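You operate a simulated robot arm through the tools that you are given. There is no shell and no other tool. Be economical: measure what you need, move in short steps, check, and stop when the job is done.

Carry out the task below with a simulated robot arm. There is one attempt and no reset: what you move stays moved.

TASK
Test-run dryer 1, step its heat down to suit the weft's limit, then dry the weft.
Fine: warm blows 20 C under the peak shown on hot; use warm if that keeps within the limit, else cool; park the dryer in holder 1 to move the switch and again at the end; leave the weft on the board.

It is judged by the outcome, as a careful person would: the job done as asked, and still so three seconds after it is handed in. It fails if anything else is knocked over, pushed out of place, dropped, spilled or broken.

THE ROBOT
A 7-joint arm with a two-finger parallel gripper, fixed in place. Base frame: the origin is at the foot of the arm, x ahead of it, y to its left, z up; the work surface is at about z = 830. Lengths are in mm, angles in rad, forces in N, time in s.
With the tool pointing down near the work surface it reaches from about 300 to 700 mm from the base axis. Its first joint turns from -1.152 to 1.152 rad. Payload 1.57 kg.
Tool frame: the origin (TCP) lies between the finger pads and is the grasp point; the fingertips stand 30 mm ahead of it; z points along the fingers, y is the line along which they close. The gripper opens to 110 mm. The fingers are 24 mm wide and 12 mm thick; the gripper's body (48 by 112 mm) begins 78 mm behind the TCP.
Orientation is that of the tool frame in the base frame, as a unit quaternion [x, y, z, w]. With the fingers straight down and closing along the base's y, the tool's x points along the base's -x, its y along +y and its z along -z.

THE INTERFACE
- The arm moves only by the tool servo_tool. Its argument "targets" is a list that holds one entry, the list of rows, each a list of 7 numbers: the shift along the tool's x, y, z in units of 30 mm (1.0 is 30 mm), then the turn, a rotation vector about the tool's x, y, z in units of 5 degrees (1.0 is 5 degrees), then the gripper command, from -1 (shut) to 1 (fully open), values between in proportion. In form: [[[x, y, z, ax, ay, az, claw], ...]]. A call has 1 to 8 rows; each row shifts and turns the commanded pose from where the row before left it, along the tool's axes as they then stand. A call with a number of a shift or a turn outside -1 to 1 is refused whole. A row lasts 0.2 s, in which the tool goes at most 50 mm and 0.15 rad; a call with a longer step from one row to the next is refused whole, and so is a gripper value outside its range. A pose out of reach is approached as far as the arm can. The call stops where the force on the tool passes 70 N (or 10 N more than at its start, if that is more) or the arm is blocked; 0.2 s more then pass. The fingers move at their own pace (about 108 mm/s each) and stop on an object; they squeeze with about 39 N. The grip force told is the motor's: it shows also when the fingers shut on nothing. Time passes only in rows, and 0.2 s behind the last, so rows that do not move let the fingers close. It gives the time, the measured TCP pose, the force on the tool (base axes), the opening and the grip force at its end, in the units of the frame above (readings bear some noise).
- Cameras (640 x 400 px; columns grow to the right, rows downward): "scene" is fixed at [159.4, -380.5, 1427.3]; the picture's right is [0.84, -0.54, 0.00], its down [-0.18, -0.29, -0.94] and it looks along [0.50, 0.79, -0.34] (base axes); focal length 302 px, centre (320, 200). "wrist" rides on the gripper at [-36, 0, -80] in the tool frame; the picture's right is [0.00, -1.00, 0.00], its down [0.97, 0.00, -0.24] and it looks along [0.24, 0.00, 0.97] (tool axes); focal length 218 px, centre (320, 200).
- get_image(camera): a new picture of that camera. No time passes.
- point_at(camera, pixels): for up to 12 pixels [column, row] of the newest picture of that camera ("zoom" is the newest enlarged one), the place [x, y, z] in the base frame of the surface seen there, good to about 2 mm. No time passes.
- close_up(camera, box): a new picture of the part [left, top, right, bottom] of that camera's present view, enlarged. No time passes.
- hand_in(): hands the job in; it is judged then, once.

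Work in short steps. Measure before you move; look again where a grasp or a placing could have gone wrong, and mend it. You have 80 turns and 46 pictures in all, the two below and enlarged ones among them. Open the gripper and draw the arm clear of the work before you hand the job in, unless the task says otherwise; then end with one line.

The tools are called after "Request:" as name(argument=value, ...) on one line, values as JSON. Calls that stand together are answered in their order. servo_tool: Moves the arm, as the interface text tells. Its arguments: {"type":"object","properties":{"targets":{"type":"array","items":{"type":"array","items":{"type":"array","items":{"type":"number"}}}}},"required":["targets"]} The other tools are called the same way: get_image (camera) takes a picture; point_at (camera, pixels) gives the place of the surface under pixels of a picture; close_up (camera, box) takes an enlarged picture of a part of a camera's view; hand_in () hands the job in.

At the start:

```text
time_s: 0.0
tcp_pos: [350.4, 87.4, 1296.8]
tool_rot: [0.0, 1.0, -0.001, 0.0]
contact_force: [-0.3, -0.2, -0.2]
width: 110.1
finger_force: 0.0
```

scene: 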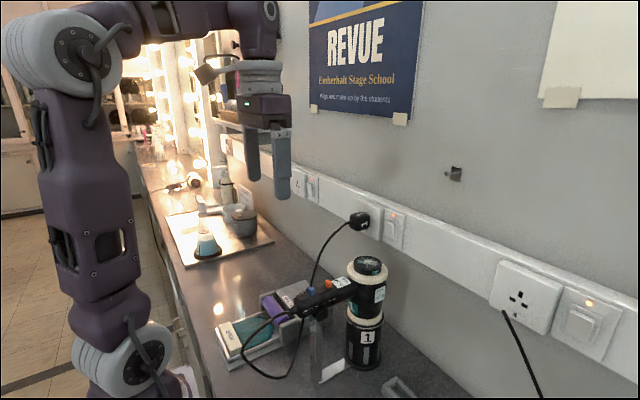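
wrist: 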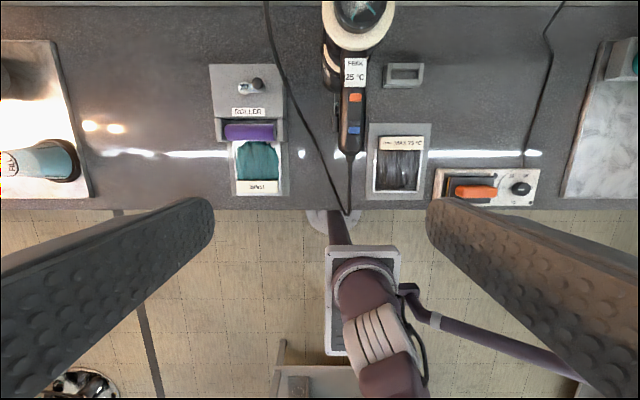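

The wrist view shows the dryer near (350,80) in its holder, the weft board near (398,160) and other items. I'll enlarge both views to read the labels.

Request:
close_up(camera="wrist", box=[300, 0, 460, 100])

Request:
close_up(camera="wrist", box=[350, 110, 550, 235])

Request:
close_up(camera="scene", box=[200, 240, 440, 390])

```text
4.00 times, centred on (380, 50) of wrist
```

zoom: 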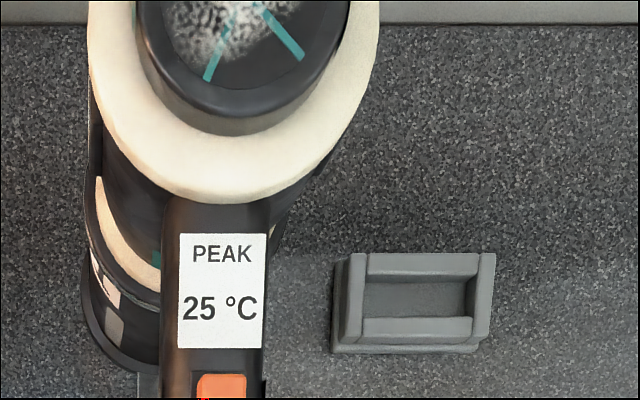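

```text
3.20 times, centred on (450, 172) of wrist
```

zoom: 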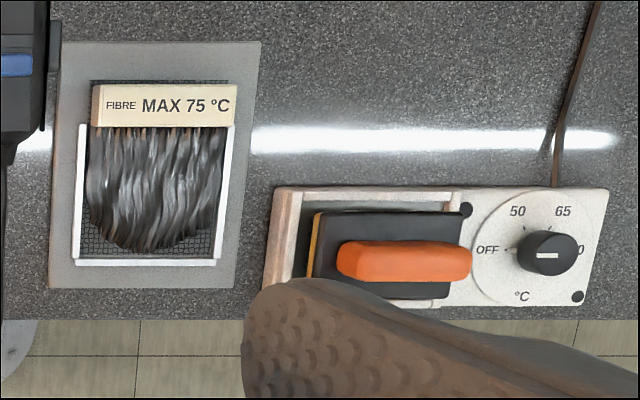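

```text
2.67 times, centred on (320, 315) of scene
```

zoom: 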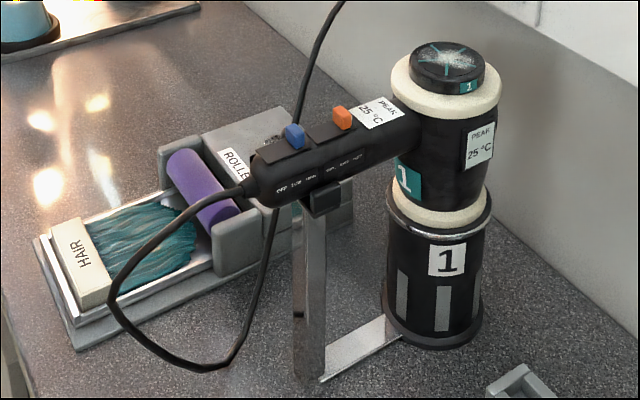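

Request:
close_up(camera="scene", box=[280, 265, 380, 328])

Request:
close_up(camera="scene", box=[270, 150, 430, 250])

Request:
close_up(camera="wrist", box=[320, 60, 400, 210])

```text
6.35 times, centred on (330, 296) of scene
```

zoom: 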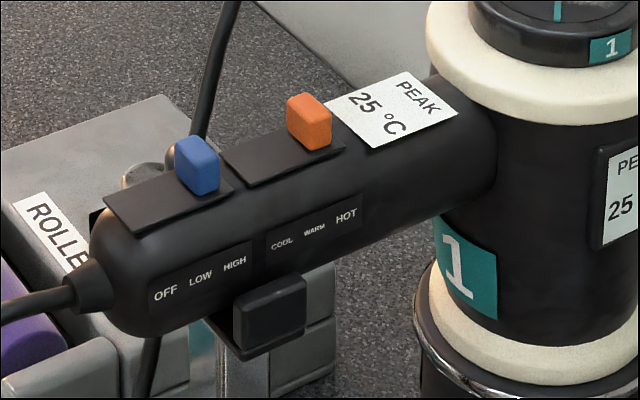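

```text
4.00 times, centred on (350, 200) of scene
```

zoom: 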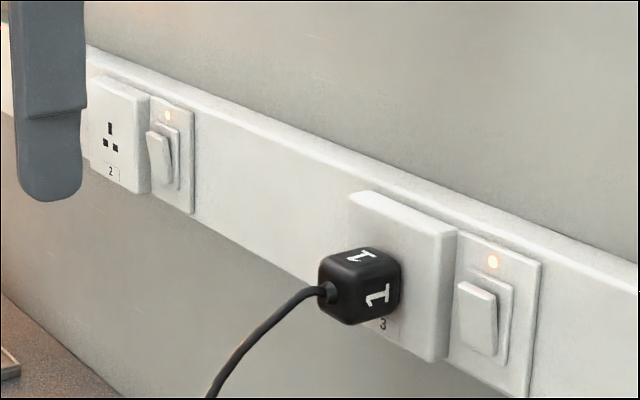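

```text
2.67 times, centred on (360, 135) of wrist
```

zoom: 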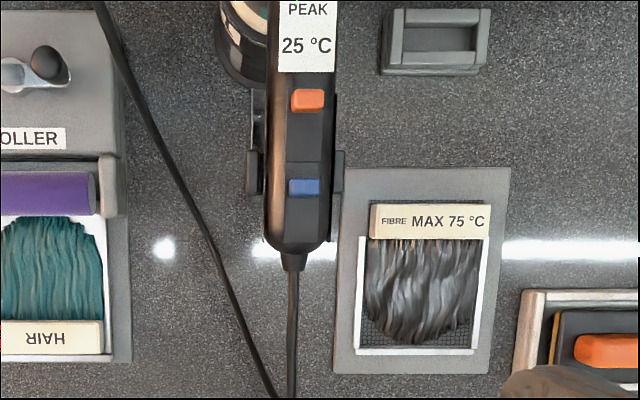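

Request:
point_at(camera="zoom", pixels=[[307, 99], [303, 186], [290, 246], [252, 170], [338, 165], [308, 50], [445, 40], [430, 222], [420, 280], [350, 180], [500, 360], [293, 262]])

Request:
close_up(camera="wrist", box=[328, 85, 376, 160])

```text
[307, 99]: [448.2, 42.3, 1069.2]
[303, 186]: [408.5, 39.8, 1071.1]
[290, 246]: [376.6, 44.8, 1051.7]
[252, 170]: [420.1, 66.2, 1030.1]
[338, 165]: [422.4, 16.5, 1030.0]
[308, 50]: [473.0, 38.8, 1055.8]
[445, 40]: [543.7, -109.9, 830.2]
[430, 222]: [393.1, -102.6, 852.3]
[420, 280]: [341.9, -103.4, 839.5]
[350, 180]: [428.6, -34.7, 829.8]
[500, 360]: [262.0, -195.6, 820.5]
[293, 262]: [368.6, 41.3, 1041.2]
```

```text
5.33 times, centred on (352, 122) of wrist
```

zoom: 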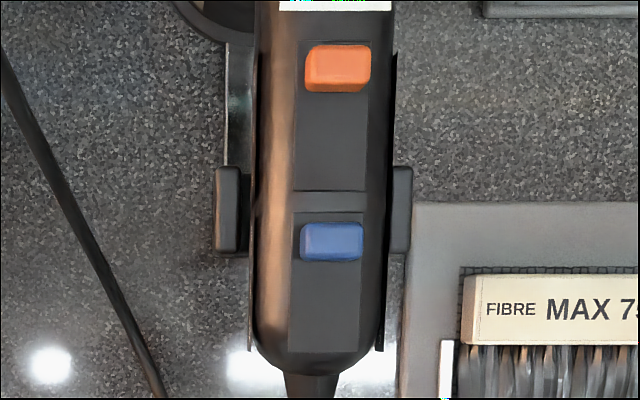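

Blue sits at x≈408 (HIGH end) and orange at x≈448 (HOT end), yet peak reads 25. I'll look at the wall switches and the dryer after letting a little time pass.

Request:
servo_tool(targets=[[[0, 0, 0, 0, 0, 0, 1], [0, 0, 0, 0, 0, 0, 1], [0, 0, 0, 0, 0, 0, 1], [0, 0, 0, 0, 0, 0, 1]]])

Request:
close_up(camera="scene", box=[480, 240, 640, 340])

Request:
close_up(camera="scene", box=[310, 250, 400, 306])

Request:
close_up(camera="scene", box=[335, 195, 415, 250])

```text
time_s: 1.0
tcp_pos: [350.5, 86.6, 1296.8]
tool_rot: [-0.001, 1.0, 0.0, 0.0]
contact_force: [0.1, -0.3, -0.3]
width: 110.0
finger_force: 0.1
```

```text
4.00 times, centred on (560, 290) of scene
```

zoom: 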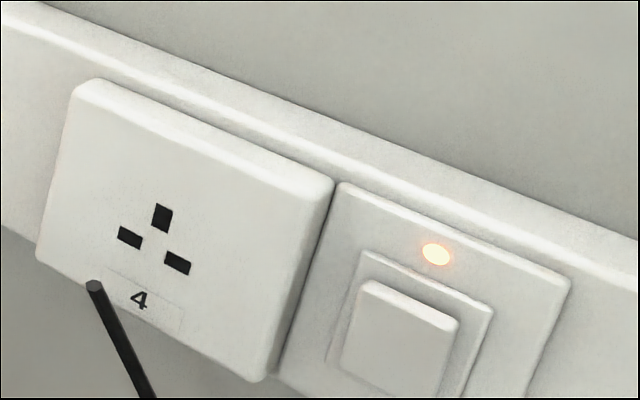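

```text
7.11 times, centred on (355, 278) of scene
```

zoom: 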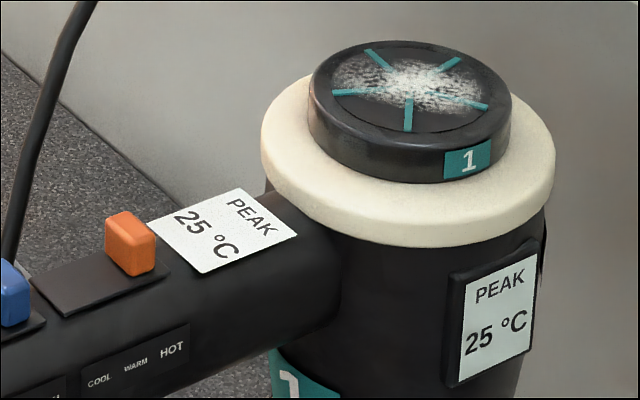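

```text
7.27 times, centred on (375, 222) of scene
```

zoom: 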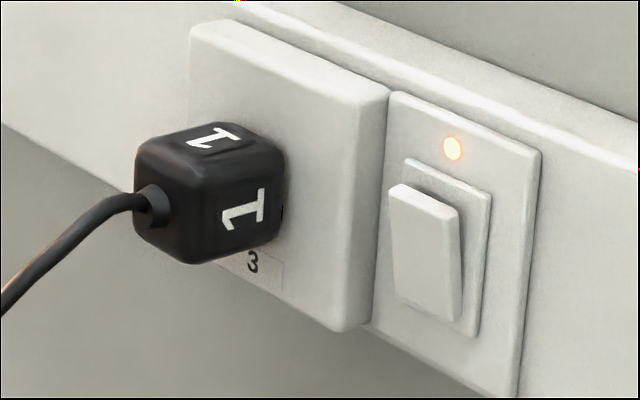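

Nothing runs while parked; power light at socket 3 is lit, so it likely runs once lifted. I'll measure barrel, handle, and holder geometry in the scene view.

Request:
close_up(camera="scene", box=[280, 250, 408, 390])

```text
2.86 times, centred on (344, 320) of scene
```

zoom: 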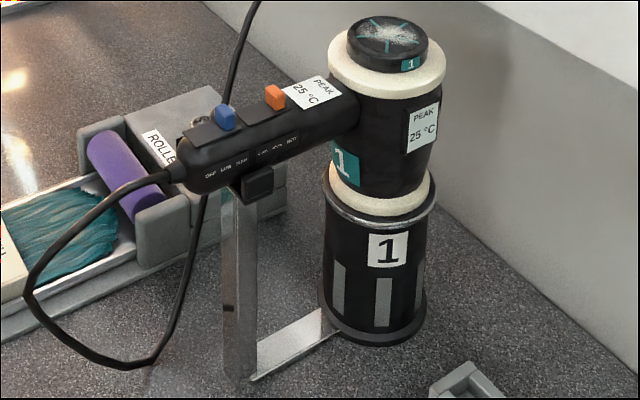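

Request:
point_at(camera="zoom", pixels=[[385, 35], [365, 88], [395, 125], [422, 125], [375, 202], [375, 225], [375, 340], [355, 115], [340, 95], [180, 165], [260, 185], [255, 160]])

Request:
point_at(camera="wrist", pixels=[[325, 30], [390, 30], [355, 45], [395, 75], [270, 80], [265, 5], [250, 130], [190, 200], [340, 200], [355, 230]])

```text
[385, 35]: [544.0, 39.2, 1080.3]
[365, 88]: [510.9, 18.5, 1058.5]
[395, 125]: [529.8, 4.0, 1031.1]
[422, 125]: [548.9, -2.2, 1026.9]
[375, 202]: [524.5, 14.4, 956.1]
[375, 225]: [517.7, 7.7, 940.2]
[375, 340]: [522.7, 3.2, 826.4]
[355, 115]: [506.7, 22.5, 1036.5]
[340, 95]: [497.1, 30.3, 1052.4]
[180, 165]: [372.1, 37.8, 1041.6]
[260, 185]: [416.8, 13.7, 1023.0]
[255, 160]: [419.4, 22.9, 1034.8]
```

```text
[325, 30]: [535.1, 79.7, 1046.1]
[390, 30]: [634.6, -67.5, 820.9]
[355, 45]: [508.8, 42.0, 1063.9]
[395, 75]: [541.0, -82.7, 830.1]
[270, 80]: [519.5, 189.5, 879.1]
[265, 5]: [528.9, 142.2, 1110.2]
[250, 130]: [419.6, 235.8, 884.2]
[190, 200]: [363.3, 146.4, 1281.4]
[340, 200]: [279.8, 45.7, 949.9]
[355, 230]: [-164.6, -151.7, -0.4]
```

Request:
point_at(camera="wrist", pixels=[[274, 50], [280, 72], [286, 95], [291, 108], [300, 127], [309, 145], [320, 165]])

Request:
servo_tool(targets=[[[-1, -0.5, 0.5, 0, 0, 0, 0.5], [-1, -0.5, 0.5, 0, 0, 0, 0.5], [-1, -0.5, 0.5, 0, 0, 0, 0.5], [-0.85, 0, 0.5, 0, 0, 0, 0.5], [0, 0, 0, 0, 0, 0, 0.5]]])

Request:
get_image(camera="wrist")

```text
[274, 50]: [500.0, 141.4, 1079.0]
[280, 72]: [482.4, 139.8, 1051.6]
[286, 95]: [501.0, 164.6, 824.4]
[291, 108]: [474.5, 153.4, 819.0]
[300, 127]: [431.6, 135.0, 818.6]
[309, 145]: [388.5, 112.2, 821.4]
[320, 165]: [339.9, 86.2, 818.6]
```

```text
time_s: 2.2
tcp_pos: [466.6, 42.0, 1235.9]
tool_rot: [0.001, 1.0, 0.0, 0.0]
contact_force: [-1.0, 0.1, 0.2]
width: 82.6
finger_force: 0.2
```

```text
32 pictures are left
```

wrist: 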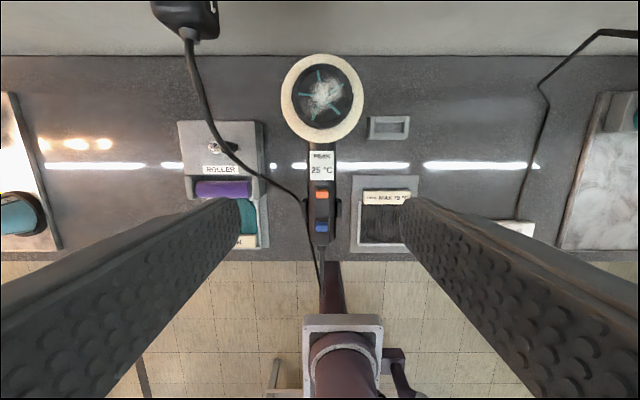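

The handle (column 321) is centred between the fingers. Descending 205 mm to grip it just behind the barrel.

Request:
servo_tool(targets=[[[0, 0, 1, 0, 0, 0, 0.45], [0, 0, 1, 0, 0, 0, 0.45], [0, 0, 1, 0, 0, 0, 0.45], [0, 0, 1, 0, 0, 0, 0.45], [0, 0, 1, 0, 0, 0, 0.45], [0, 0, 0.7, 0, 0, 0, 0.45], [0, 0, 0, 0, 0, 0, 0.45]]])

Request:
get_image(camera="wrist")

```text
time_s: 3.8
tcp_pos: [467.4, 40.8, 1065.8]
tool_rot: [0.0, 1.0, 0.0, 0.001]
contact_force: [-0.9, 0.3, 0.5]
width: 79.6
finger_force: 0.1
```

```text
31 pictures are left
```

wrist: 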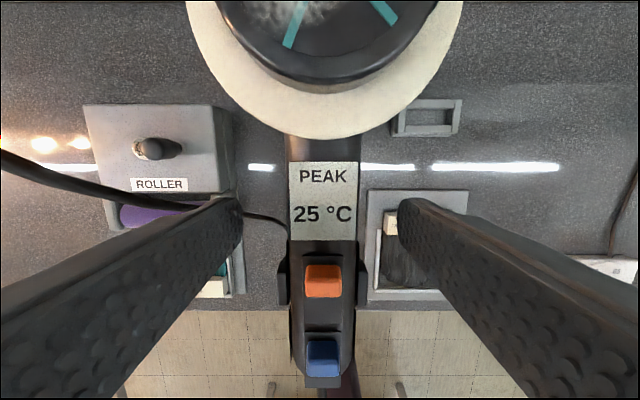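

Aligned; descend 33 mm more and close on the handle.

Request:
servo_tool(targets=[[[0, 0, 0.6, 0, 0, 0, 0.45], [0, 0, 0.5, 0, 0, 0, 0.45], [0, 0, 0, 0, 0, 0, -1], [0, 0, 0, 0, 0, 0, -1], [0, 0, 0, 0, 0, 0, -1]]])

```text
time_s: 5.0
tcp_pos: [467.4, 41.2, 1032.3]
tool_rot: [0.0, 1.0, 0.0, -0.001]
contact_force: [0.9, -1.4, -0.4]
width: 35.9
finger_force: 38.9
```

Gripped at 36 mm. Lifting 30 mm slowly and checking.

Request:
servo_tool(targets=[[[0, 0, -0.3, 0, 0, 0, -1], [0, 0, -0.3, 0, 0, 0, -1], [0, 0, -0.4, 0, 0, 0, -1], [0, 0, -0.5, 0, 0, 0, -1], [0, 0, -0.5, 0, 0, 0, -1]]])

Request:
close_up(camera="scene", box=[230, 190, 430, 390])

```text
time_s: 6.2
tcp_pos: [466.4, 41.4, 1091.8]
tool_rot: [0.0, 1.0, 0.0, 0.001]
contact_force: [0.2, 0.3, -5.6]
width: 35.9
finger_force: 39.1
```

```text
2.00 times, centred on (330, 290) of scene
```

zoom: 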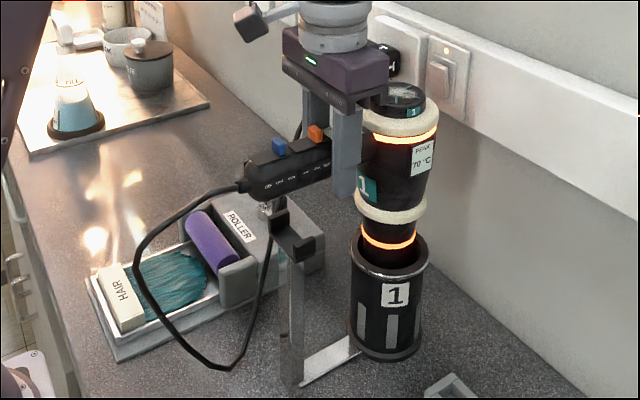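

It runs when lifted: the rings glow and peak reads 70 and rising. Lifting a further 50 mm and waiting for the peak to settle.

Request:
servo_tool(targets=[[[0, 0, -0.8, 0, 0, 0, -1], [0, 0, -0.8, 0, 0, 0, -1], [0, 0, 0, 0, 0, 0, -1], [0, 0, 0, 0, 0, 0, -1], [0, 0, 0, 0, 0, 0, -1], [0, 0, 0, 0, 0, 0, -1], [0, 0, 0, 0, 0, 0, -1], [0, 0, 0, 0, 0, 0, -1]]])

Request:
close_up(camera="scene", box=[280, 190, 440, 350])

```text
time_s: 8.0
tcp_pos: [464.1, 44.1, 1141.1]
tool_rot: [0.001, 1.0, 0.0, 0.001]
contact_force: [-0.5, 0.4, -6.1]
width: 35.8
finger_force: 39.1
```

```text
2.50 times, centred on (360, 270) of scene
```

zoom: 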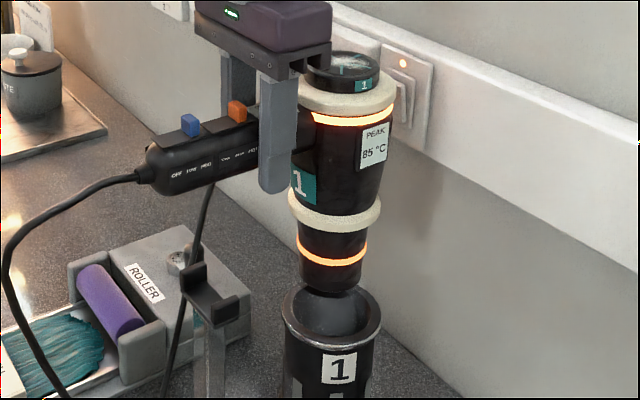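

Request:
servo_tool(targets=[[[0, 0, 0, 0, 0, 0, -1], [0, 0, 0, 0, 0, 0, -1], [0, 0, 0, 0, 0, 0, -1], [0, 0, 0, 0, 0, 0, -1], [0, 0, 0, 0, 0, 0, -1], [0, 0, 0, 0, 0, 0, -1], [0, 0, 0, 0, 0, 0, -1], [0, 0, 0, 0, 0, 0, -1]]])

Request:
servo_tool(targets=[[[0, 0, 0, 0, 0, 0, -1], [0, 0, 0, 0, 0, 0, -1], [0, 0, 0, 0, 0, 0, -1], [0, 0, 0, 0, 0, 0, -1], [0, 0, 0, 0, 0, 0, -1], [0, 0, 0, 0, 0, 0, -1], [0, 0, 0, 0, 0, 0, -1], [0, 0, 0, 0, 0, 0, -1]]])

Request:
close_up(camera="scene", box=[340, 200, 400, 270])

```text
time_s: 9.8
tcp_pos: [463.4, 43.2, 1141.0]
tool_rot: [0.0, 1.0, -0.001, -0.001]
contact_force: [0.1, 1.0, -5.8]
width: 35.6
finger_force: 38.8
```

```text
time_s: 11.6
tcp_pos: [463.8, 43.1, 1140.1]
tool_rot: [-0.001, 1.0, 0.0, 0.001]
contact_force: [-0.2, 0.0, -5.8]
width: 35.9
finger_force: 38.9
```

```text
5.71 times, centred on (370, 235) of scene
```

zoom: 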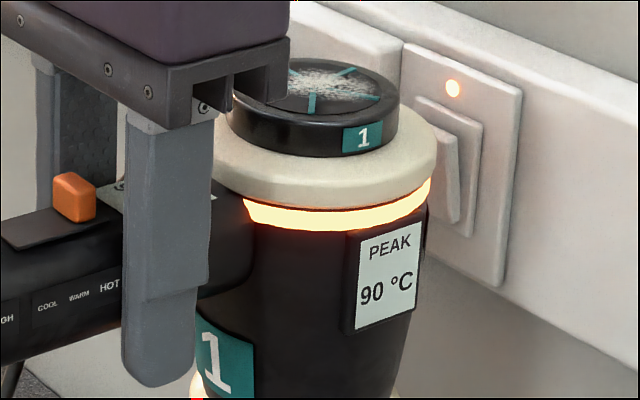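

Peak 90 now; wait longer to be sure it has settled (the 75 limit hinges on 95).

Request:
servo_tool(targets=[[[0, 0, 0, 0, 0, 0, -1], [0, 0, 0, 0, 0, 0, -1], [0, 0, 0, 0, 0, 0, -1], [0, 0, 0, 0, 0, 0, -1], [0, 0, 0, 0, 0, 0, -1], [0, 0, 0, 0, 0, 0, -1], [0, 0, 0, 0, 0, 0, -1], [0, 0, 0, 0, 0, 0, -1]]])

Request:
servo_tool(targets=[[[0, 0, 0, 0, 0, 0, -1], [0, 0, 0, 0, 0, 0, -1], [0, 0, 0, 0, 0, 0, -1], [0, 0, 0, 0, 0, 0, -1], [0, 0, 0, 0, 0, 0, -1], [0, 0, 0, 0, 0, 0, -1], [0, 0, 0, 0, 0, 0, -1], [0, 0, 0, 0, 0, 0, -1]]])

Request:
servo_tool(targets=[[[0, 0, 0, 0, 0, 0, -1], [0, 0, 0, 0, 0, 0, -1], [0, 0, 0, 0, 0, 0, -1], [0, 0, 0, 0, 0, 0, -1], [0, 0, 0, 0, 0, 0, -1], [0, 0, 0, 0, 0, 0, -1], [0, 0, 0, 0, 0, 0, -1], [0, 0, 0, 0, 0, 0, -1]]])

Request:
close_up(camera="scene", box=[280, 190, 440, 350])

```text
time_s: 13.4
tcp_pos: [463.6, 42.5, 1140.5]
tool_rot: [0.001, 1.0, 0.0, 0.0]
contact_force: [0.4, 0.1, -5.8]
width: 35.8
finger_force: 39.0
```

```text
time_s: 15.2
tcp_pos: [464.1, 42.1, 1140.7]
tool_rot: [0.0, 1.0, 0.0, 0.0]
contact_force: [1.2, -0.4, -6.1]
width: 35.9
finger_force: 38.5
```

```text
time_s: 17.0
tcp_pos: [464.0, 42.6, 1141.0]
tool_rot: [0.0, 1.0, 0.0, 0.001]
contact_force: [-0.7, 0.7, -5.4]
width: 36.0
finger_force: 39.0
```

```text
2.50 times, centred on (360, 270) of scene
```

zoom: 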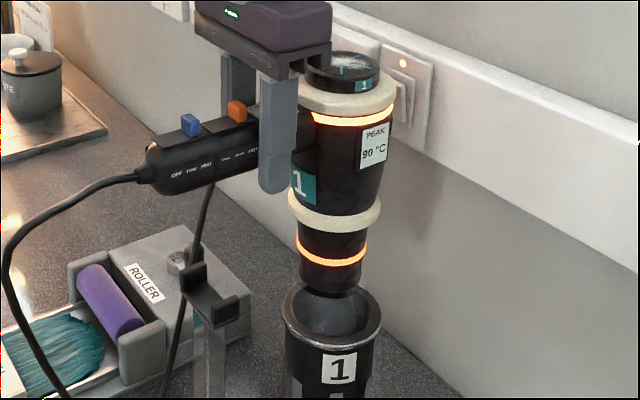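

Peak settled at 90 °C, so warm = 70 °C ≤ 75: use WARM. Lowering back into holder 1.

Request:
servo_tool(targets=[[[-0.1, -0.04, 0.6, 0, 0, 0, -1], [0, 0, 0.6, 0, 0, 0, -1], [0, 0, 0.6, 0, 0, 0, -1], [0, 0, 0.6, 0, 0, 0, -1], [0, 0, 0.4, 0, 0, 0, -1], [0, 0, 0.3, 0, 0, 0, -1], [0, 0, 0, 0, 0, 0, -1]]])

Request:
close_up(camera="scene", box=[270, 230, 430, 390])

```text
time_s: 18.6
tcp_pos: [469.0, 40.8, 1046.4]
tool_rot: [0.0, 1.0, 0.0, 0.0]
contact_force: [0.1, 1.6, -5.5]
width: 35.6
finger_force: 39.1
```

```text
2.50 times, centred on (350, 310) of scene
```

zoom: 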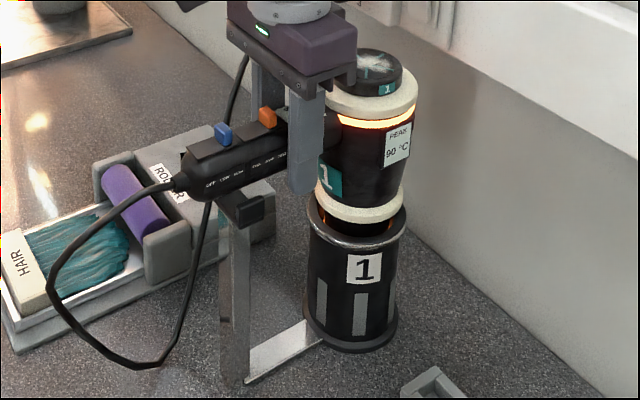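

Nearly seated; x reads 469, so I shift back 1.5 mm and lower the remaining 14 mm.

Request:
servo_tool(targets=[[[0.05, 0, 0.2, 0, 0, 0, -1], [0, 0, 0.2, 0, 0, 0, -1], [0, 0, 0.06, 0, 0, 0, -1], [0, 0, 0, 0, 0, 0, -1]]])

```text
time_s: 19.6
tcp_pos: [468.1, 39.9, 1034.2]
tool_rot: [0.0, 1.0, 0.0, -0.001]
contact_force: [0.1, 0.7, -6.2]
width: 35.6
finger_force: 38.6
```

Request:
servo_tool(targets=[[[0, 0.04, 0.07, 0, 0, 0, -1], [0, 0, 0.04, 0, 0, 0, -1], [0, 0, 0, 0, 0, 0, -1]]])

Request:
close_up(camera="scene", box=[270, 230, 430, 390])

```text
time_s: 20.4
tcp_pos: [468.0, 41.5, 1030.5]
tool_rot: [0.0, 1.0, 0.001, 0.002]
contact_force: [-5.0, -3.4, 21.1]
width: 35.7
finger_force: 39.3
```

```text
2.50 times, centred on (350, 310) of scene
```

zoom: 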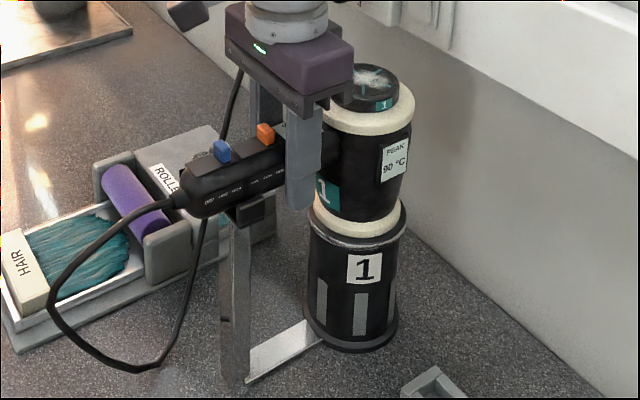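

Seated and off (no glow). Ease up 1 mm, open, and retreat upward.

Request:
servo_tool(targets=[[[0, 0, -0.05, 0, 0, 0, -1], [0, 0, 0, 0, 0, 0, 0.45], [0, 0, 0, 0, 0, 0, 0.45], [0, 0, -0.5, 0, 0, 0, 0.45], [0, 0, -1, 0, 0, 0, 0.45], [0, 0, -1, 0, 0, 0, 0.45], [0, 0, -0.5, 0, 0, 0, 0.45]]])

Request:
get_image(camera="wrist")

```text
time_s: 22.0
tcp_pos: [468.0, 41.2, 1122.7]
tool_rot: [0.0, 1.0, 0.0, 0.0]
contact_force: [0.3, -0.2, 0.2]
width: 79.7
finger_force: 0.1
```

```text
24 pictures are left
```

wrist: 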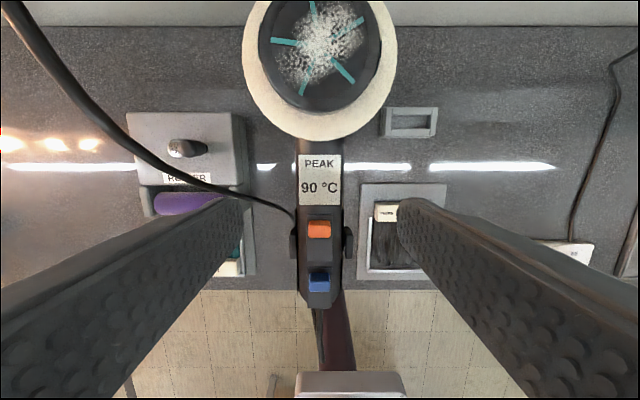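

Dryer is parked, 90 °C retained. Measuring the orange slider and its track.

Request:
close_up(camera="wrist", box=[280, 205, 360, 315])

Request:
close_up(camera="scene", box=[300, 265, 370, 320])

```text
3.64 times, centred on (320, 260) of wrist
```

zoom: 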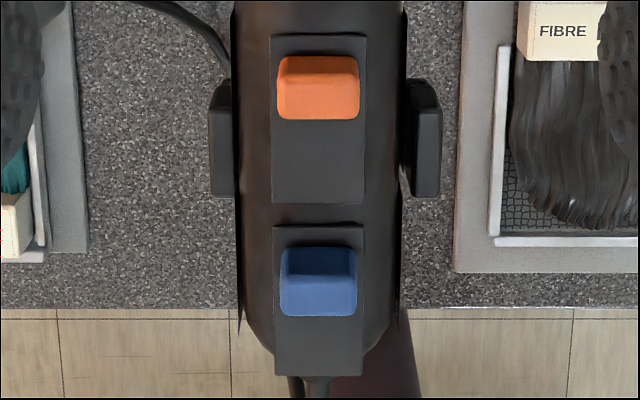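

```text
7.27 times, centred on (335, 292) of scene
```

zoom: 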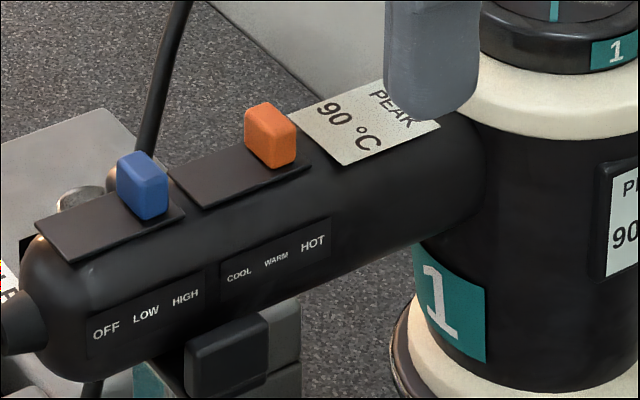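

Request:
point_at(camera="zoom", pixels=[[265, 110], [285, 145], [250, 130], [305, 165], [205, 205], [172, 167], [180, 212], [78, 260], [155, 200], [240, 274], [276, 260], [313, 243]])

Request:
point_at(camera="wrist", pixels=[[318, 222], [318, 234], [318, 254], [318, 216]])

```text
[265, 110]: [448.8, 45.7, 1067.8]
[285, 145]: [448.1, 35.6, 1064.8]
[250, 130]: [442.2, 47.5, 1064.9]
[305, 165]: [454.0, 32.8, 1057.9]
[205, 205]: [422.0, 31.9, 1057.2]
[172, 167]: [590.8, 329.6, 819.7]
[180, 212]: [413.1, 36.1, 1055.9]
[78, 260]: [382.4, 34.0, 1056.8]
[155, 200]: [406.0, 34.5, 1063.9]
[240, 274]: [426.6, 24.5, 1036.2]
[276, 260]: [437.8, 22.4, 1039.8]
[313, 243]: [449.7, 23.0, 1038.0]
```

```text
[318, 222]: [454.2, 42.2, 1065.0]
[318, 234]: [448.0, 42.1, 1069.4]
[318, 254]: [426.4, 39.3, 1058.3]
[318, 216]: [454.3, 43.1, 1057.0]
```

Orange knob is at x≈448 (WARM label at 438, COOL at 427). I'll pinch the knob with fingertips just above the plate.

Request:
servo_tool(targets=[[[0.66, 0.02, 0, 0, 0, 0, -0.3], [0, 0, 0.6, 0, 0, 0, -0.3], [0, 0, 0.48, 0, 0, 0, -0.3], [0, 0, 0, 0, 0, 0, -0.3]]])

Request:
get_image(camera="wrist")

```text
time_s: 23.0
tcp_pos: [446.4, 42.2, 1088.8]
tool_rot: [0.0, 1.0, -0.001, 0.0]
contact_force: [0.3, -0.5, 0.0]
width: 38.6
finger_force: 0.1
```

```text
21 pictures are left
```

wrist: 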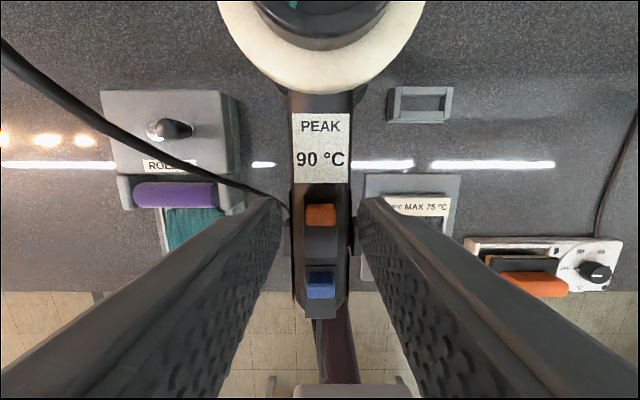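

Request:
servo_tool(targets=[[[0, 0, 0, 0, 0, 0, -0.8], [0, 0, 0, 0, 0, 0, -0.8], [0, 0, 0, 0, 0, 0, -0.8]]])

```text
time_s: 23.8
tcp_pos: [446.4, 41.8, 1088.9]
tool_rot: [0.0, 1.0, 0.0, -0.001]
contact_force: [0.7, -0.3, 0.1]
width: 13.3
finger_force: 30.4
```

Gripped the knob (13.3 mm). Sliding it 10.5 mm toward −x.

Request:
servo_tool(targets=[[[0.1, 0, 0, 0, 0, 0, -0.8], [0.1, 0, 0, 0, 0, 0, -0.8], [0.1, 0, 0, 0, 0, 0, -0.8], [0.05, 0, 0, 0, 0, 0, -0.8], [0, 0, 0, 0, 0, 0, -0.8]]])

Request:
close_up(camera="scene", box=[270, 230, 430, 390])

```text
time_s: 25.0
tcp_pos: [436.1, 40.1, 1089.9]
tool_rot: [0.0, 1.0, 0.001, -0.001]
contact_force: [-0.9, 0.0, 8.0]
width: 13.3
finger_force: 30.1
```

```text
2.50 times, centred on (350, 310) of scene
```

zoom: 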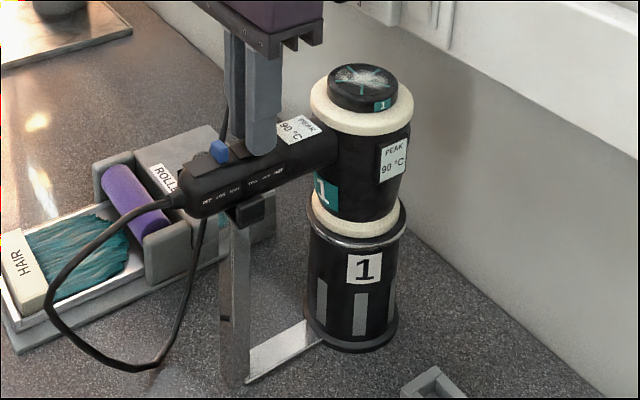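

Release, rise, and inspect the knob.

Request:
servo_tool(targets=[[[0, 0, 0, 0, 0, 0, -0.3], [0, 0, 0, 0, 0, 0, -0.3], [0, 0, -0.6, 0, 0, 0, -0.3], [-0.5, 0, -0.7, 0, 0, 0, 0.45], [-0.5, 0, 0, 0, 0, 0, 0.45], [0, 0, 0, 0, 0, 0, 0.45]]])

Request:
close_up(camera="scene", box=[300, 265, 370, 320])

```text
time_s: 26.4
tcp_pos: [466.9, 42.9, 1130.5]
tool_rot: [0.0, 1.0, 0.0, 0.0]
contact_force: [-0.1, -0.4, -1.0]
width: 79.7
finger_force: 0.1
```

```text
7.27 times, centred on (335, 292) of scene
```

zoom: 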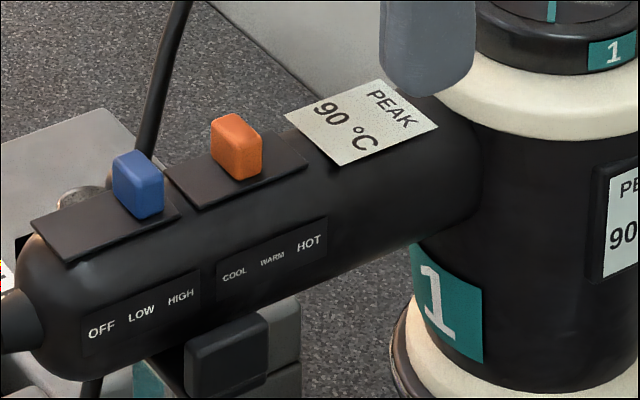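

Knob now sits mid-plate over WARM. Re-gripping the handle.

Request:
servo_tool(targets=[[[0, -0.05, 1, 0, 0, 0, 0.45], [0, 0, 1, 0, 0, 0, 0.45], [0, 0, 0.7, 0, 0, 0, 0.45], [0, 0, 0.58, 0, 0, 0, 0.45], [0, 0, 0, 0, 0, 0, 0.45], [0, 0, 0, 0, 0, 0, -1], [0, 0, 0, 0, 0, 0, -1], [0, 0, 0, 0, 0, 0, -1]]])

Request:
get_image(camera="wrist")

```text
time_s: 28.2
tcp_pos: [467.5, 41.2, 1030.1]
tool_rot: [0.001, 1.0, 0.0, 0.001]
contact_force: [-1.0, 0.6, 0.0]
width: 35.7
finger_force: 39.1
```

```text
18 pictures are left
```

wrist: 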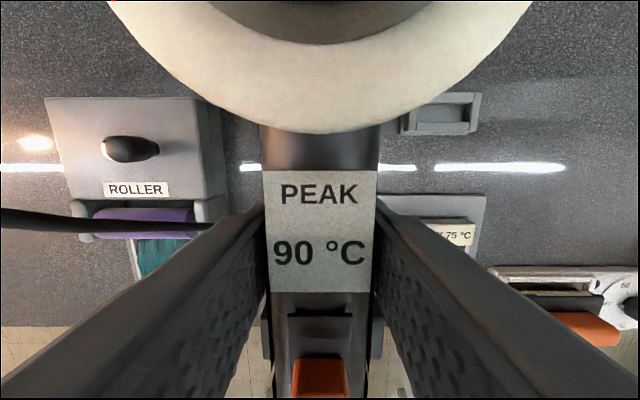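

Request:
servo_tool(targets=[[[0, 0, -0.4, 0, 0, 0, -1], [0, 0, -0.6, 0, 0, 0, -1], [0, 0, -0.8, 0, 0, 0, -1], [0, 0, -0.8, 0, 0, 0, -1], [0, 0, -1, 0, 0, 0, -1], [0, 0, -1, 0, 0, 0, -1], [0, 0, -1, 0, 0, 0, -1], [0, 0, -0.3, 0, 0, 0, -1]]])

Request:
get_image(camera="scene")

Request:
get_image(camera="wrist")

```text
time_s: 30.0
tcp_pos: [465.4, 40.2, 1206.8]
tool_rot: [0.0, 1.0, 0.0, -0.001]
contact_force: [-0.1, -0.3, -6.4]
width: 35.8
finger_force: 38.7
```

```text
17 pictures are left
```

scene: 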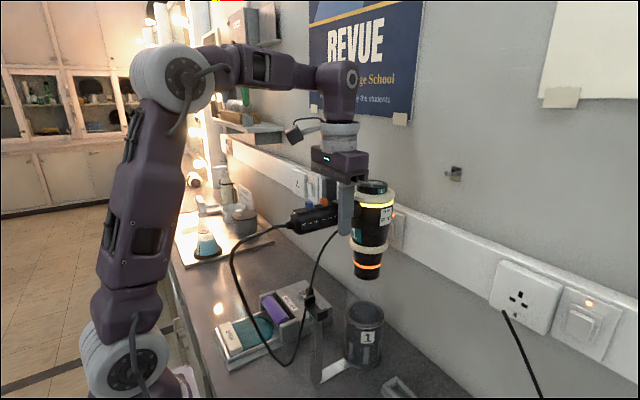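

```text
16 pictures are left
```

wrist: 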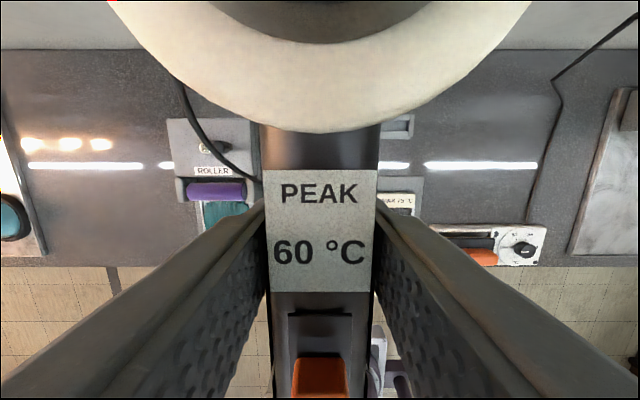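

Peak now shows 60 °C rising toward 70 on warm, dryer well held. Translating toward the weft at height.

Request:
point_at(camera="scene", pixels=[[367, 277], [352, 272], [381, 272], [372, 186], [367, 255]])

Request:
servo_tool(targets=[[[0.8, -0.4, 0, 0, 0, 0, -1], [0.8, -0.4, 0, 0, 0, 0, -1], [0.8, -0.4, 0, 0, 0, 0, -1], [0.8, -0.4, 0, 0, 0, 0, -1], [0.8, -0.4, 0, 0, 0, 0, -1], [0.4, -0.33, 0, 0, 0, 0, -1], [0, 0, 0, 0, 0, 0.5, -1], [0, 0, 0, 0, 0, 0.5, -1]]])

Request:
servo_tool(targets=[[[0, 0, 0, 0, 0, 1, -1], [0, 0, 0, 0, 0, 1, -1], [0, 0, 0, 0, 0, 1, -1], [0, 0, 0, 0, 0, 1, -1], [0, 0, 0, 0, 0, 1, -1], [0, 0, 0, 0, 0, 1, -1], [0, 0, 0, 0, 0, 1, -1], [0, 0, 0, 0, 0, 1, -1]]])

Request:
get_image(camera="scene")

```text
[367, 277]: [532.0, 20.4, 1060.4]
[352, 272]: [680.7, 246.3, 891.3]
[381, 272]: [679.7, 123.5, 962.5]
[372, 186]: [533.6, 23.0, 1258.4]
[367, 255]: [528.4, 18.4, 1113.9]
```

```text
time_s: 31.8
tcp_pos: [334.9, -29.6, 1205.9]
tool_rot: [0.045, 0.999, -0.001, 0.0]
contact_force: [-0.3, -0.2, -5.6]
width: 35.6
finger_force: 39.0
```

```text
time_s: 33.6
tcp_pos: [334.3, -29.7, 1207.5]
tool_rot: [0.383, 0.924, 0.001, 0.001]
contact_force: [-0.3, 0.4, -5.8]
width: 35.8
finger_force: 38.9
```

```text
15 pictures are left
```

scene: 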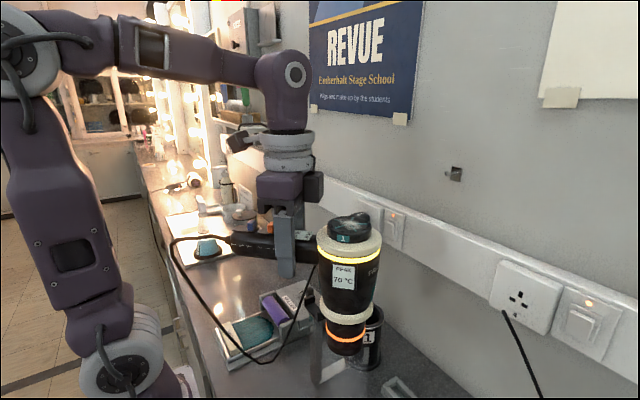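

Rotating as expected, peak 70 °C. Completing the 90° yaw.

Request:
servo_tool(targets=[[[0, 0, 0, 0, 0, 1, -1], [0, 0, 0, 0, 0, 1, -1], [0, 0, 0, 0, 0, 1, -1], [0, 0, 0, 0, 0, 1, -1], [0, 0, 0, 0, 0, 1, -1], [0, 0, 0, 0, 0, 1, -1], [0, 0, 0, 0, 0, 1, -1], [0, 0, 0, 0, 0, 1, -1]]])

Request:
servo_tool(targets=[[[0, 0, 0, 0, 0, 1, -1], [0, 0, 0, 0, 0, 0, -1]]])

Request:
get_image(camera="scene")

```text
time_s: 35.4
tcp_pos: [335.3, -28.9, 1209.1]
tool_rot: [0.676, 0.737, 0.0, 0.0]
contact_force: [-0.3, -0.5, -5.9]
width: 36.0
finger_force: 38.8
```

```text
time_s: 36.0
tcp_pos: [335.6, -29.6, 1207.8]
tool_rot: [0.707, 0.707, 0.0, 0.0]
contact_force: [-0.7, -0.3, -6.0]
width: 35.7
finger_force: 38.9
```

```text
14 pictures are left
```

scene: 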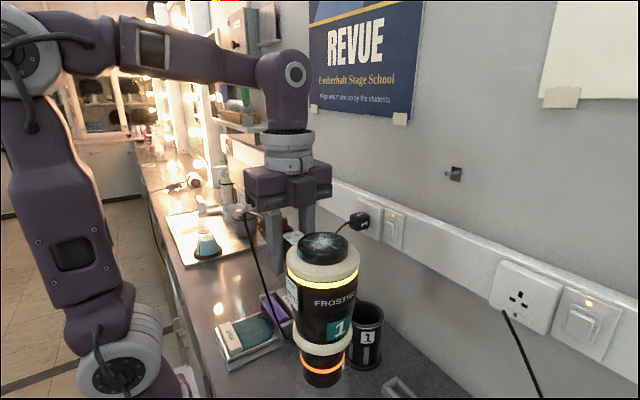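

Request:
get_image(camera="wrist")

Request:
point_at(camera="scene", pixels=[[323, 245], [323, 384], [303, 368], [342, 368]])

```text
13 pictures are left
```

wrist: 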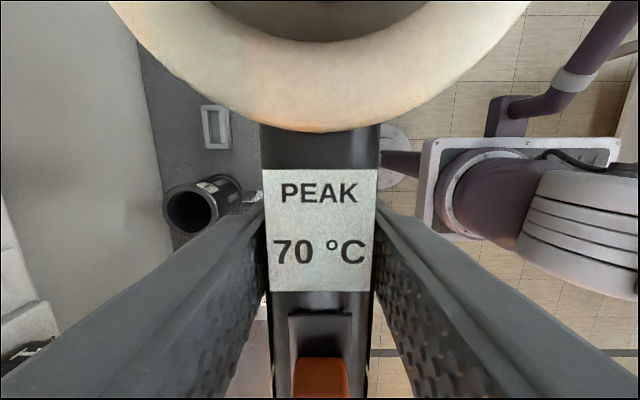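

```text
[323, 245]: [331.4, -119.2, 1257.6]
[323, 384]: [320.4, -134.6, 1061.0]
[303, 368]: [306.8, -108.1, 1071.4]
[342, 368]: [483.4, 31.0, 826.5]
```

Nozzle is over about (333,−108), centred on the weft. Descending to about 110 mm above it, then a little closer.

Request:
servo_tool(targets=[[[0, 0, 0.7, 0, 0, 0, -1], [0, 0, 0.7, 0, 0, 0, -1], [0, 0, 0.7, 0, 0, 0, -1], [0, 0, 0.7, 0, 0, 0, -1], [0, 0, 0.6, 0, 0, 0, -1], [0, 0, 0.4, 0, 0, 0, -1], [0, 0, 0.2, 0, 0, 0, -1], [0, 0, 0, 0, 0, 0, -1]]])

Request:
get_image(camera="scene")

```text
time_s: 37.8
tcp_pos: [334.5, -28.4, 1086.2]
tool_rot: [0.707, 0.707, 0.0, 0.0]
contact_force: [0.0, 0.8, -5.3]
width: 35.9
finger_force: 38.5
```

```text
12 pictures are left
```

scene: 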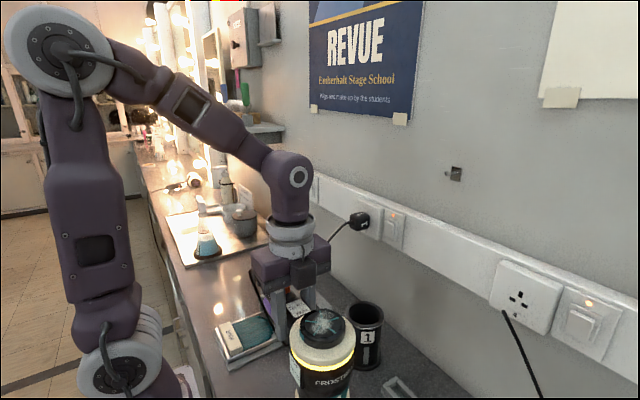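

Nozzle is ~90 mm above the weft. Lowering 15 mm and slowly sweeping along the hair.

Request:
servo_tool(targets=[[[0, 0.2, 0.25, 0, 0, 0, -1], [0, 0.2, 0.25, 0, 0, 0, -1], [0, 0.2, 0, 0, 0, 0, -1], [0, 0, 0, 0, 0, 0, -1], [0, 0, 0, 0, 0, 0, -1], [0, -0.2, 0, 0, 0, 0, -1], [0, -0.2, 0, 0, 0, 0, -1], [0, -0.2, 0, 0, 0, 0, -1]]])

Request:
servo_tool(targets=[[[0, -0.2, 0, 0, 0, 0, -1], [0, -0.2, 0, 0, 0, 0, -1], [0, -0.2, 0, 0, 0, 0, -1], [0, 0, 0, 0, 0, 0, -1], [0, 0, 0, 0, 0, 0, -1], [0, 0.2, 0, 0, 0, 0, -1], [0, 0.2, 0, 0, 0, 0, -1], [0, 0.2, 0, 0, 0, 0, -1]]])

Request:
servo_tool(targets=[[[0, 0, 0, 0, 0, 0, -1], [0, 0, 0, 0, 0, 0, -1], [0, 0, 0, 0, 0, 0, -1], [0, 0, 0, 0, 0, 0, -1], [0, 0, 0, 0, 0, 0, -1], [0, 0, 0, 0, 0, 0, -1], [0, 0, 0, 0, 0, 0, -1], [0, 0, 0, 0, 0, 0, -1]]])

Request:
servo_tool(targets=[[[0, 0, 0, 0, 0, 0, -1], [0, 0, 0, 0, 0, 0, -1], [0, 0, 0, 0, 0, 0, -1], [0, 0, 0, 0, 0, 0, -1], [0, 0, 0, 0, 0, 0, -1], [0, 0, 0, 0, 0, 0, -1], [0, 0, 0, 0, 0, 0, -1], [0, 0, 0, 0, 0, 0, -1]]])

Request:
get_image(camera="wrist")

```text
time_s: 39.6
tcp_pos: [334.8, -29.3, 1070.6]
tool_rot: [0.708, 0.707, 0.0, 0.0]
contact_force: [-0.6, 0.0, -6.0]
width: 36.1
finger_force: 39.2
```

```text
time_s: 41.4
tcp_pos: [335.3, -28.4, 1071.6]
tool_rot: [0.708, 0.707, -0.001, 0.0]
contact_force: [0.0, 0.2, -6.2]
width: 35.7
finger_force: 38.3
```

```text
time_s: 43.2
tcp_pos: [334.9, -28.7, 1072.8]
tool_rot: [0.707, 0.707, 0.001, -0.001]
contact_force: [0.4, -1.1, -5.7]
width: 35.9
finger_force: 39.0
```

```text
time_s: 45.0
tcp_pos: [334.9, -28.7, 1072.2]
tool_rot: [0.707, 0.707, 0.001, 0.0]
contact_force: [-0.8, 0.8, -5.1]
width: 35.6
finger_force: 39.4
```

```text
11 pictures are left
```

wrist: 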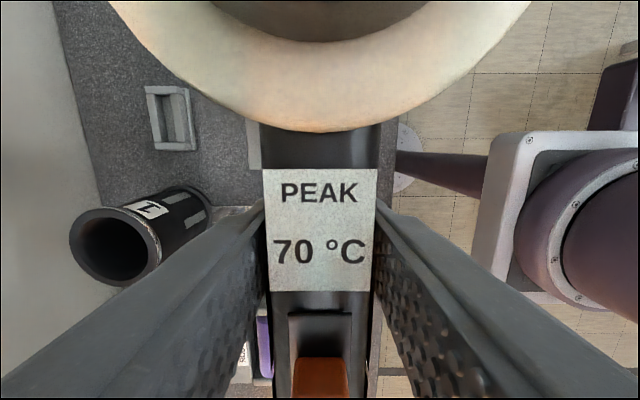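

Dry a few seconds more, sweeping slightly across, then rise to look.

Request:
servo_tool(targets=[[[0.2, 0, 0, 0, 0, 0, -1], [0.2, 0, 0, 0, 0, 0, -1], [0.2, 0, 0, 0, 0, 0, -1], [0.2, 0, 0, 0, 0, 0, -1], [0, 0, 0, 0, 0, 0, -1], [0, 0, 0, 0, 0, 0, -1], [-0.2, 0, 0, 0, 0, 0, -1], [-0.2, 0, 0, 0, 0, 0, -1]]])

Request:
servo_tool(targets=[[[-0.2, 0, 0, 0, 0, 0, -1], [-0.2, 0, 0, 0, 0, 0, -1], [-0.2, 0, 0, 0, 0, 0, -1], [-0.2, 0, 0, 0, 0, 0, -1], [0, 0, 0, 0, 0, 0, -1], [0, 0, 0, 0, 0, 0, -1], [0.2, 0, 0, 0, 0, 0, -1], [0.2, 0, 0, 0, 0, 0, -1]]])

Request:
servo_tool(targets=[[[0, 0, 0, 0, 0, 0, -1], [0, 0, 0, 0, 0, 0, -1], [0, 0, 0, 0, 0, 0, -1], [0, 0, 0, 0, 0, 0, -1], [0, 0, 0, 0, 0, 0, -1], [0, 0, 0, 0, 0, 0, -1], [0, 0, 0, 0, 0, 0, -1], [0, 0, 0, 0, 0, 0, -1]]])

Request:
servo_tool(targets=[[[0, 0, -0.6, 0, 0, 0, -1], [0, 0, -0.7, 0, 0, 0, -1], [0, 0, -0.7, 0, 0, 0, -1], [0, 0, -0.8, 0, 0, 0, -1], [0, 0, -0.8, 0, 0, 0, -1], [0, 0, -0.6, 0, 0, 0, -1], [0, 0, -0.3, 0, 0, 0, -1]]])

```text
time_s: 46.8
tcp_pos: [334.3, -18.2, 1072.8]
tool_rot: [0.707, 0.707, 0.0, 0.0]
contact_force: [-0.3, 0.1, -6.4]
width: 35.7
finger_force: 38.4
```

```text
time_s: 48.6
tcp_pos: [335.6, -28.3, 1071.5]
tool_rot: [0.707, 0.707, -0.001, 0.0]
contact_force: [-0.2, 0.4, -6.1]
width: 35.9
finger_force: 39.3
```

```text
time_s: 50.4
tcp_pos: [335.0, -27.8, 1072.6]
tool_rot: [0.707, 0.707, 0.0, -0.001]
contact_force: [-0.1, -0.8, -6.0]
width: 35.7
finger_force: 38.7
```

```text
time_s: 52.0
tcp_pos: [334.5, -27.8, 1206.5]
tool_rot: [0.707, 0.707, 0.0, 0.0]
contact_force: [-0.4, 0.5, -5.9]
width: 35.6
finger_force: 39.5
```

Rotating back 90° at height, so I can view the weft past the dryer.

Request:
servo_tool(targets=[[[0, 0, -0.4, 0, 0, -1, -1], [0, 0, 0, 0, 0, -1, -1], [0, 0, 0, 0, 0, -1, -1], [0, 0, 0, 0, 0, -1, -1], [0, 0, 0, 0, 0, -1, -1], [0, 0, 0, 0, 0, -1, -1], [0, 0, 0, 0, 0, -1, -1], [0, 0, 0, 0, 0, -1, -1]]])

Request:
servo_tool(targets=[[[0, 0, 0, 0, 0, -1, -1], [0, 0, 0, 0, 0, -1, -1], [0, 0, 0, 0, 0, -1, -1], [0, 0, 0, 0, 0, -1, -1], [0, 0, 0, 0, 0, -1, -1], [0, 0, 0, 0, 0, -1, -1], [0, 0, 0, 0, 0, -1, -1], [0, 0, 0, 0, 0, -1, -1]]])

Request:
servo_tool(targets=[[[0, 0, 0, 0, 0, -1, -1], [0, 0, 0, 0, 0, -1, -1], [0, 0.6, 0, 0, 0, 0, -1], [0, 0.7, 0, 0, 0, 0, -1], [0, 0.7, 0, 0, 0, 0, -1], [0, 0, 0, 0, 0, 0, -1]]])

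Request:
get_image(camera="wrist")

```text
time_s: 53.8
tcp_pos: [333.8, -28.5, 1217.8]
tool_rot: [0.422, 0.906, 0.0, 0.0]
contact_force: [0.3, 0.3, -5.5]
width: 35.9
finger_force: 39.0
```

```text
time_s: 55.6
tcp_pos: [333.6, -28.7, 1219.9]
tool_rot: [0.086, 0.996, 0.0, 0.001]
contact_force: [-0.3, -0.6, -6.1]
width: 35.9
finger_force: 39.2
```

```text
time_s: 57.0
tcp_pos: [334.9, 30.9, 1220.4]
tool_rot: [0.0, 1.0, 0.0, -0.001]
contact_force: [-0.6, 0.0, -5.6]
width: 36.0
finger_force: 38.9
```

```text
10 pictures are left
```

wrist: 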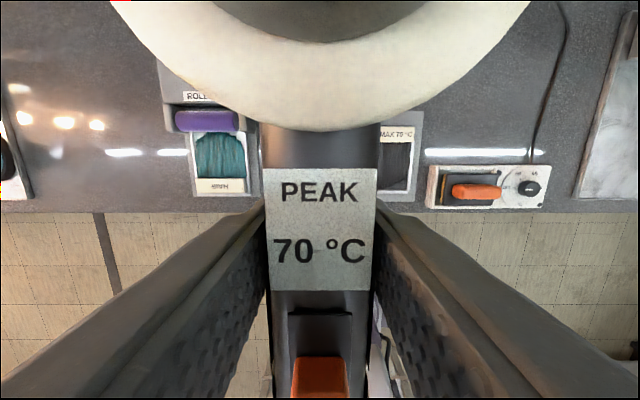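

Request:
close_up(camera="wrist", box=[370, 105, 434, 205])

Request:
point_at(camera="wrist", pixels=[[395, 133], [395, 150], [395, 180], [418, 160], [405, 200]])

```text
4.00 times, centred on (402, 155) of wrist
```

zoom: 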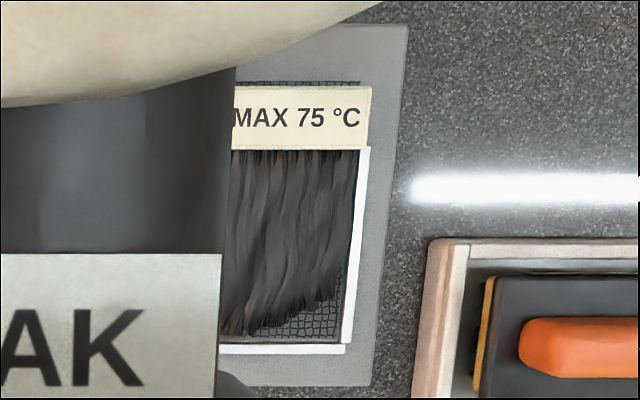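

```text
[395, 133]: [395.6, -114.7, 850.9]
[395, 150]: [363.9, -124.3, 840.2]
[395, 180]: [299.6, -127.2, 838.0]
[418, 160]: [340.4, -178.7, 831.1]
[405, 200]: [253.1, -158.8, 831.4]
```

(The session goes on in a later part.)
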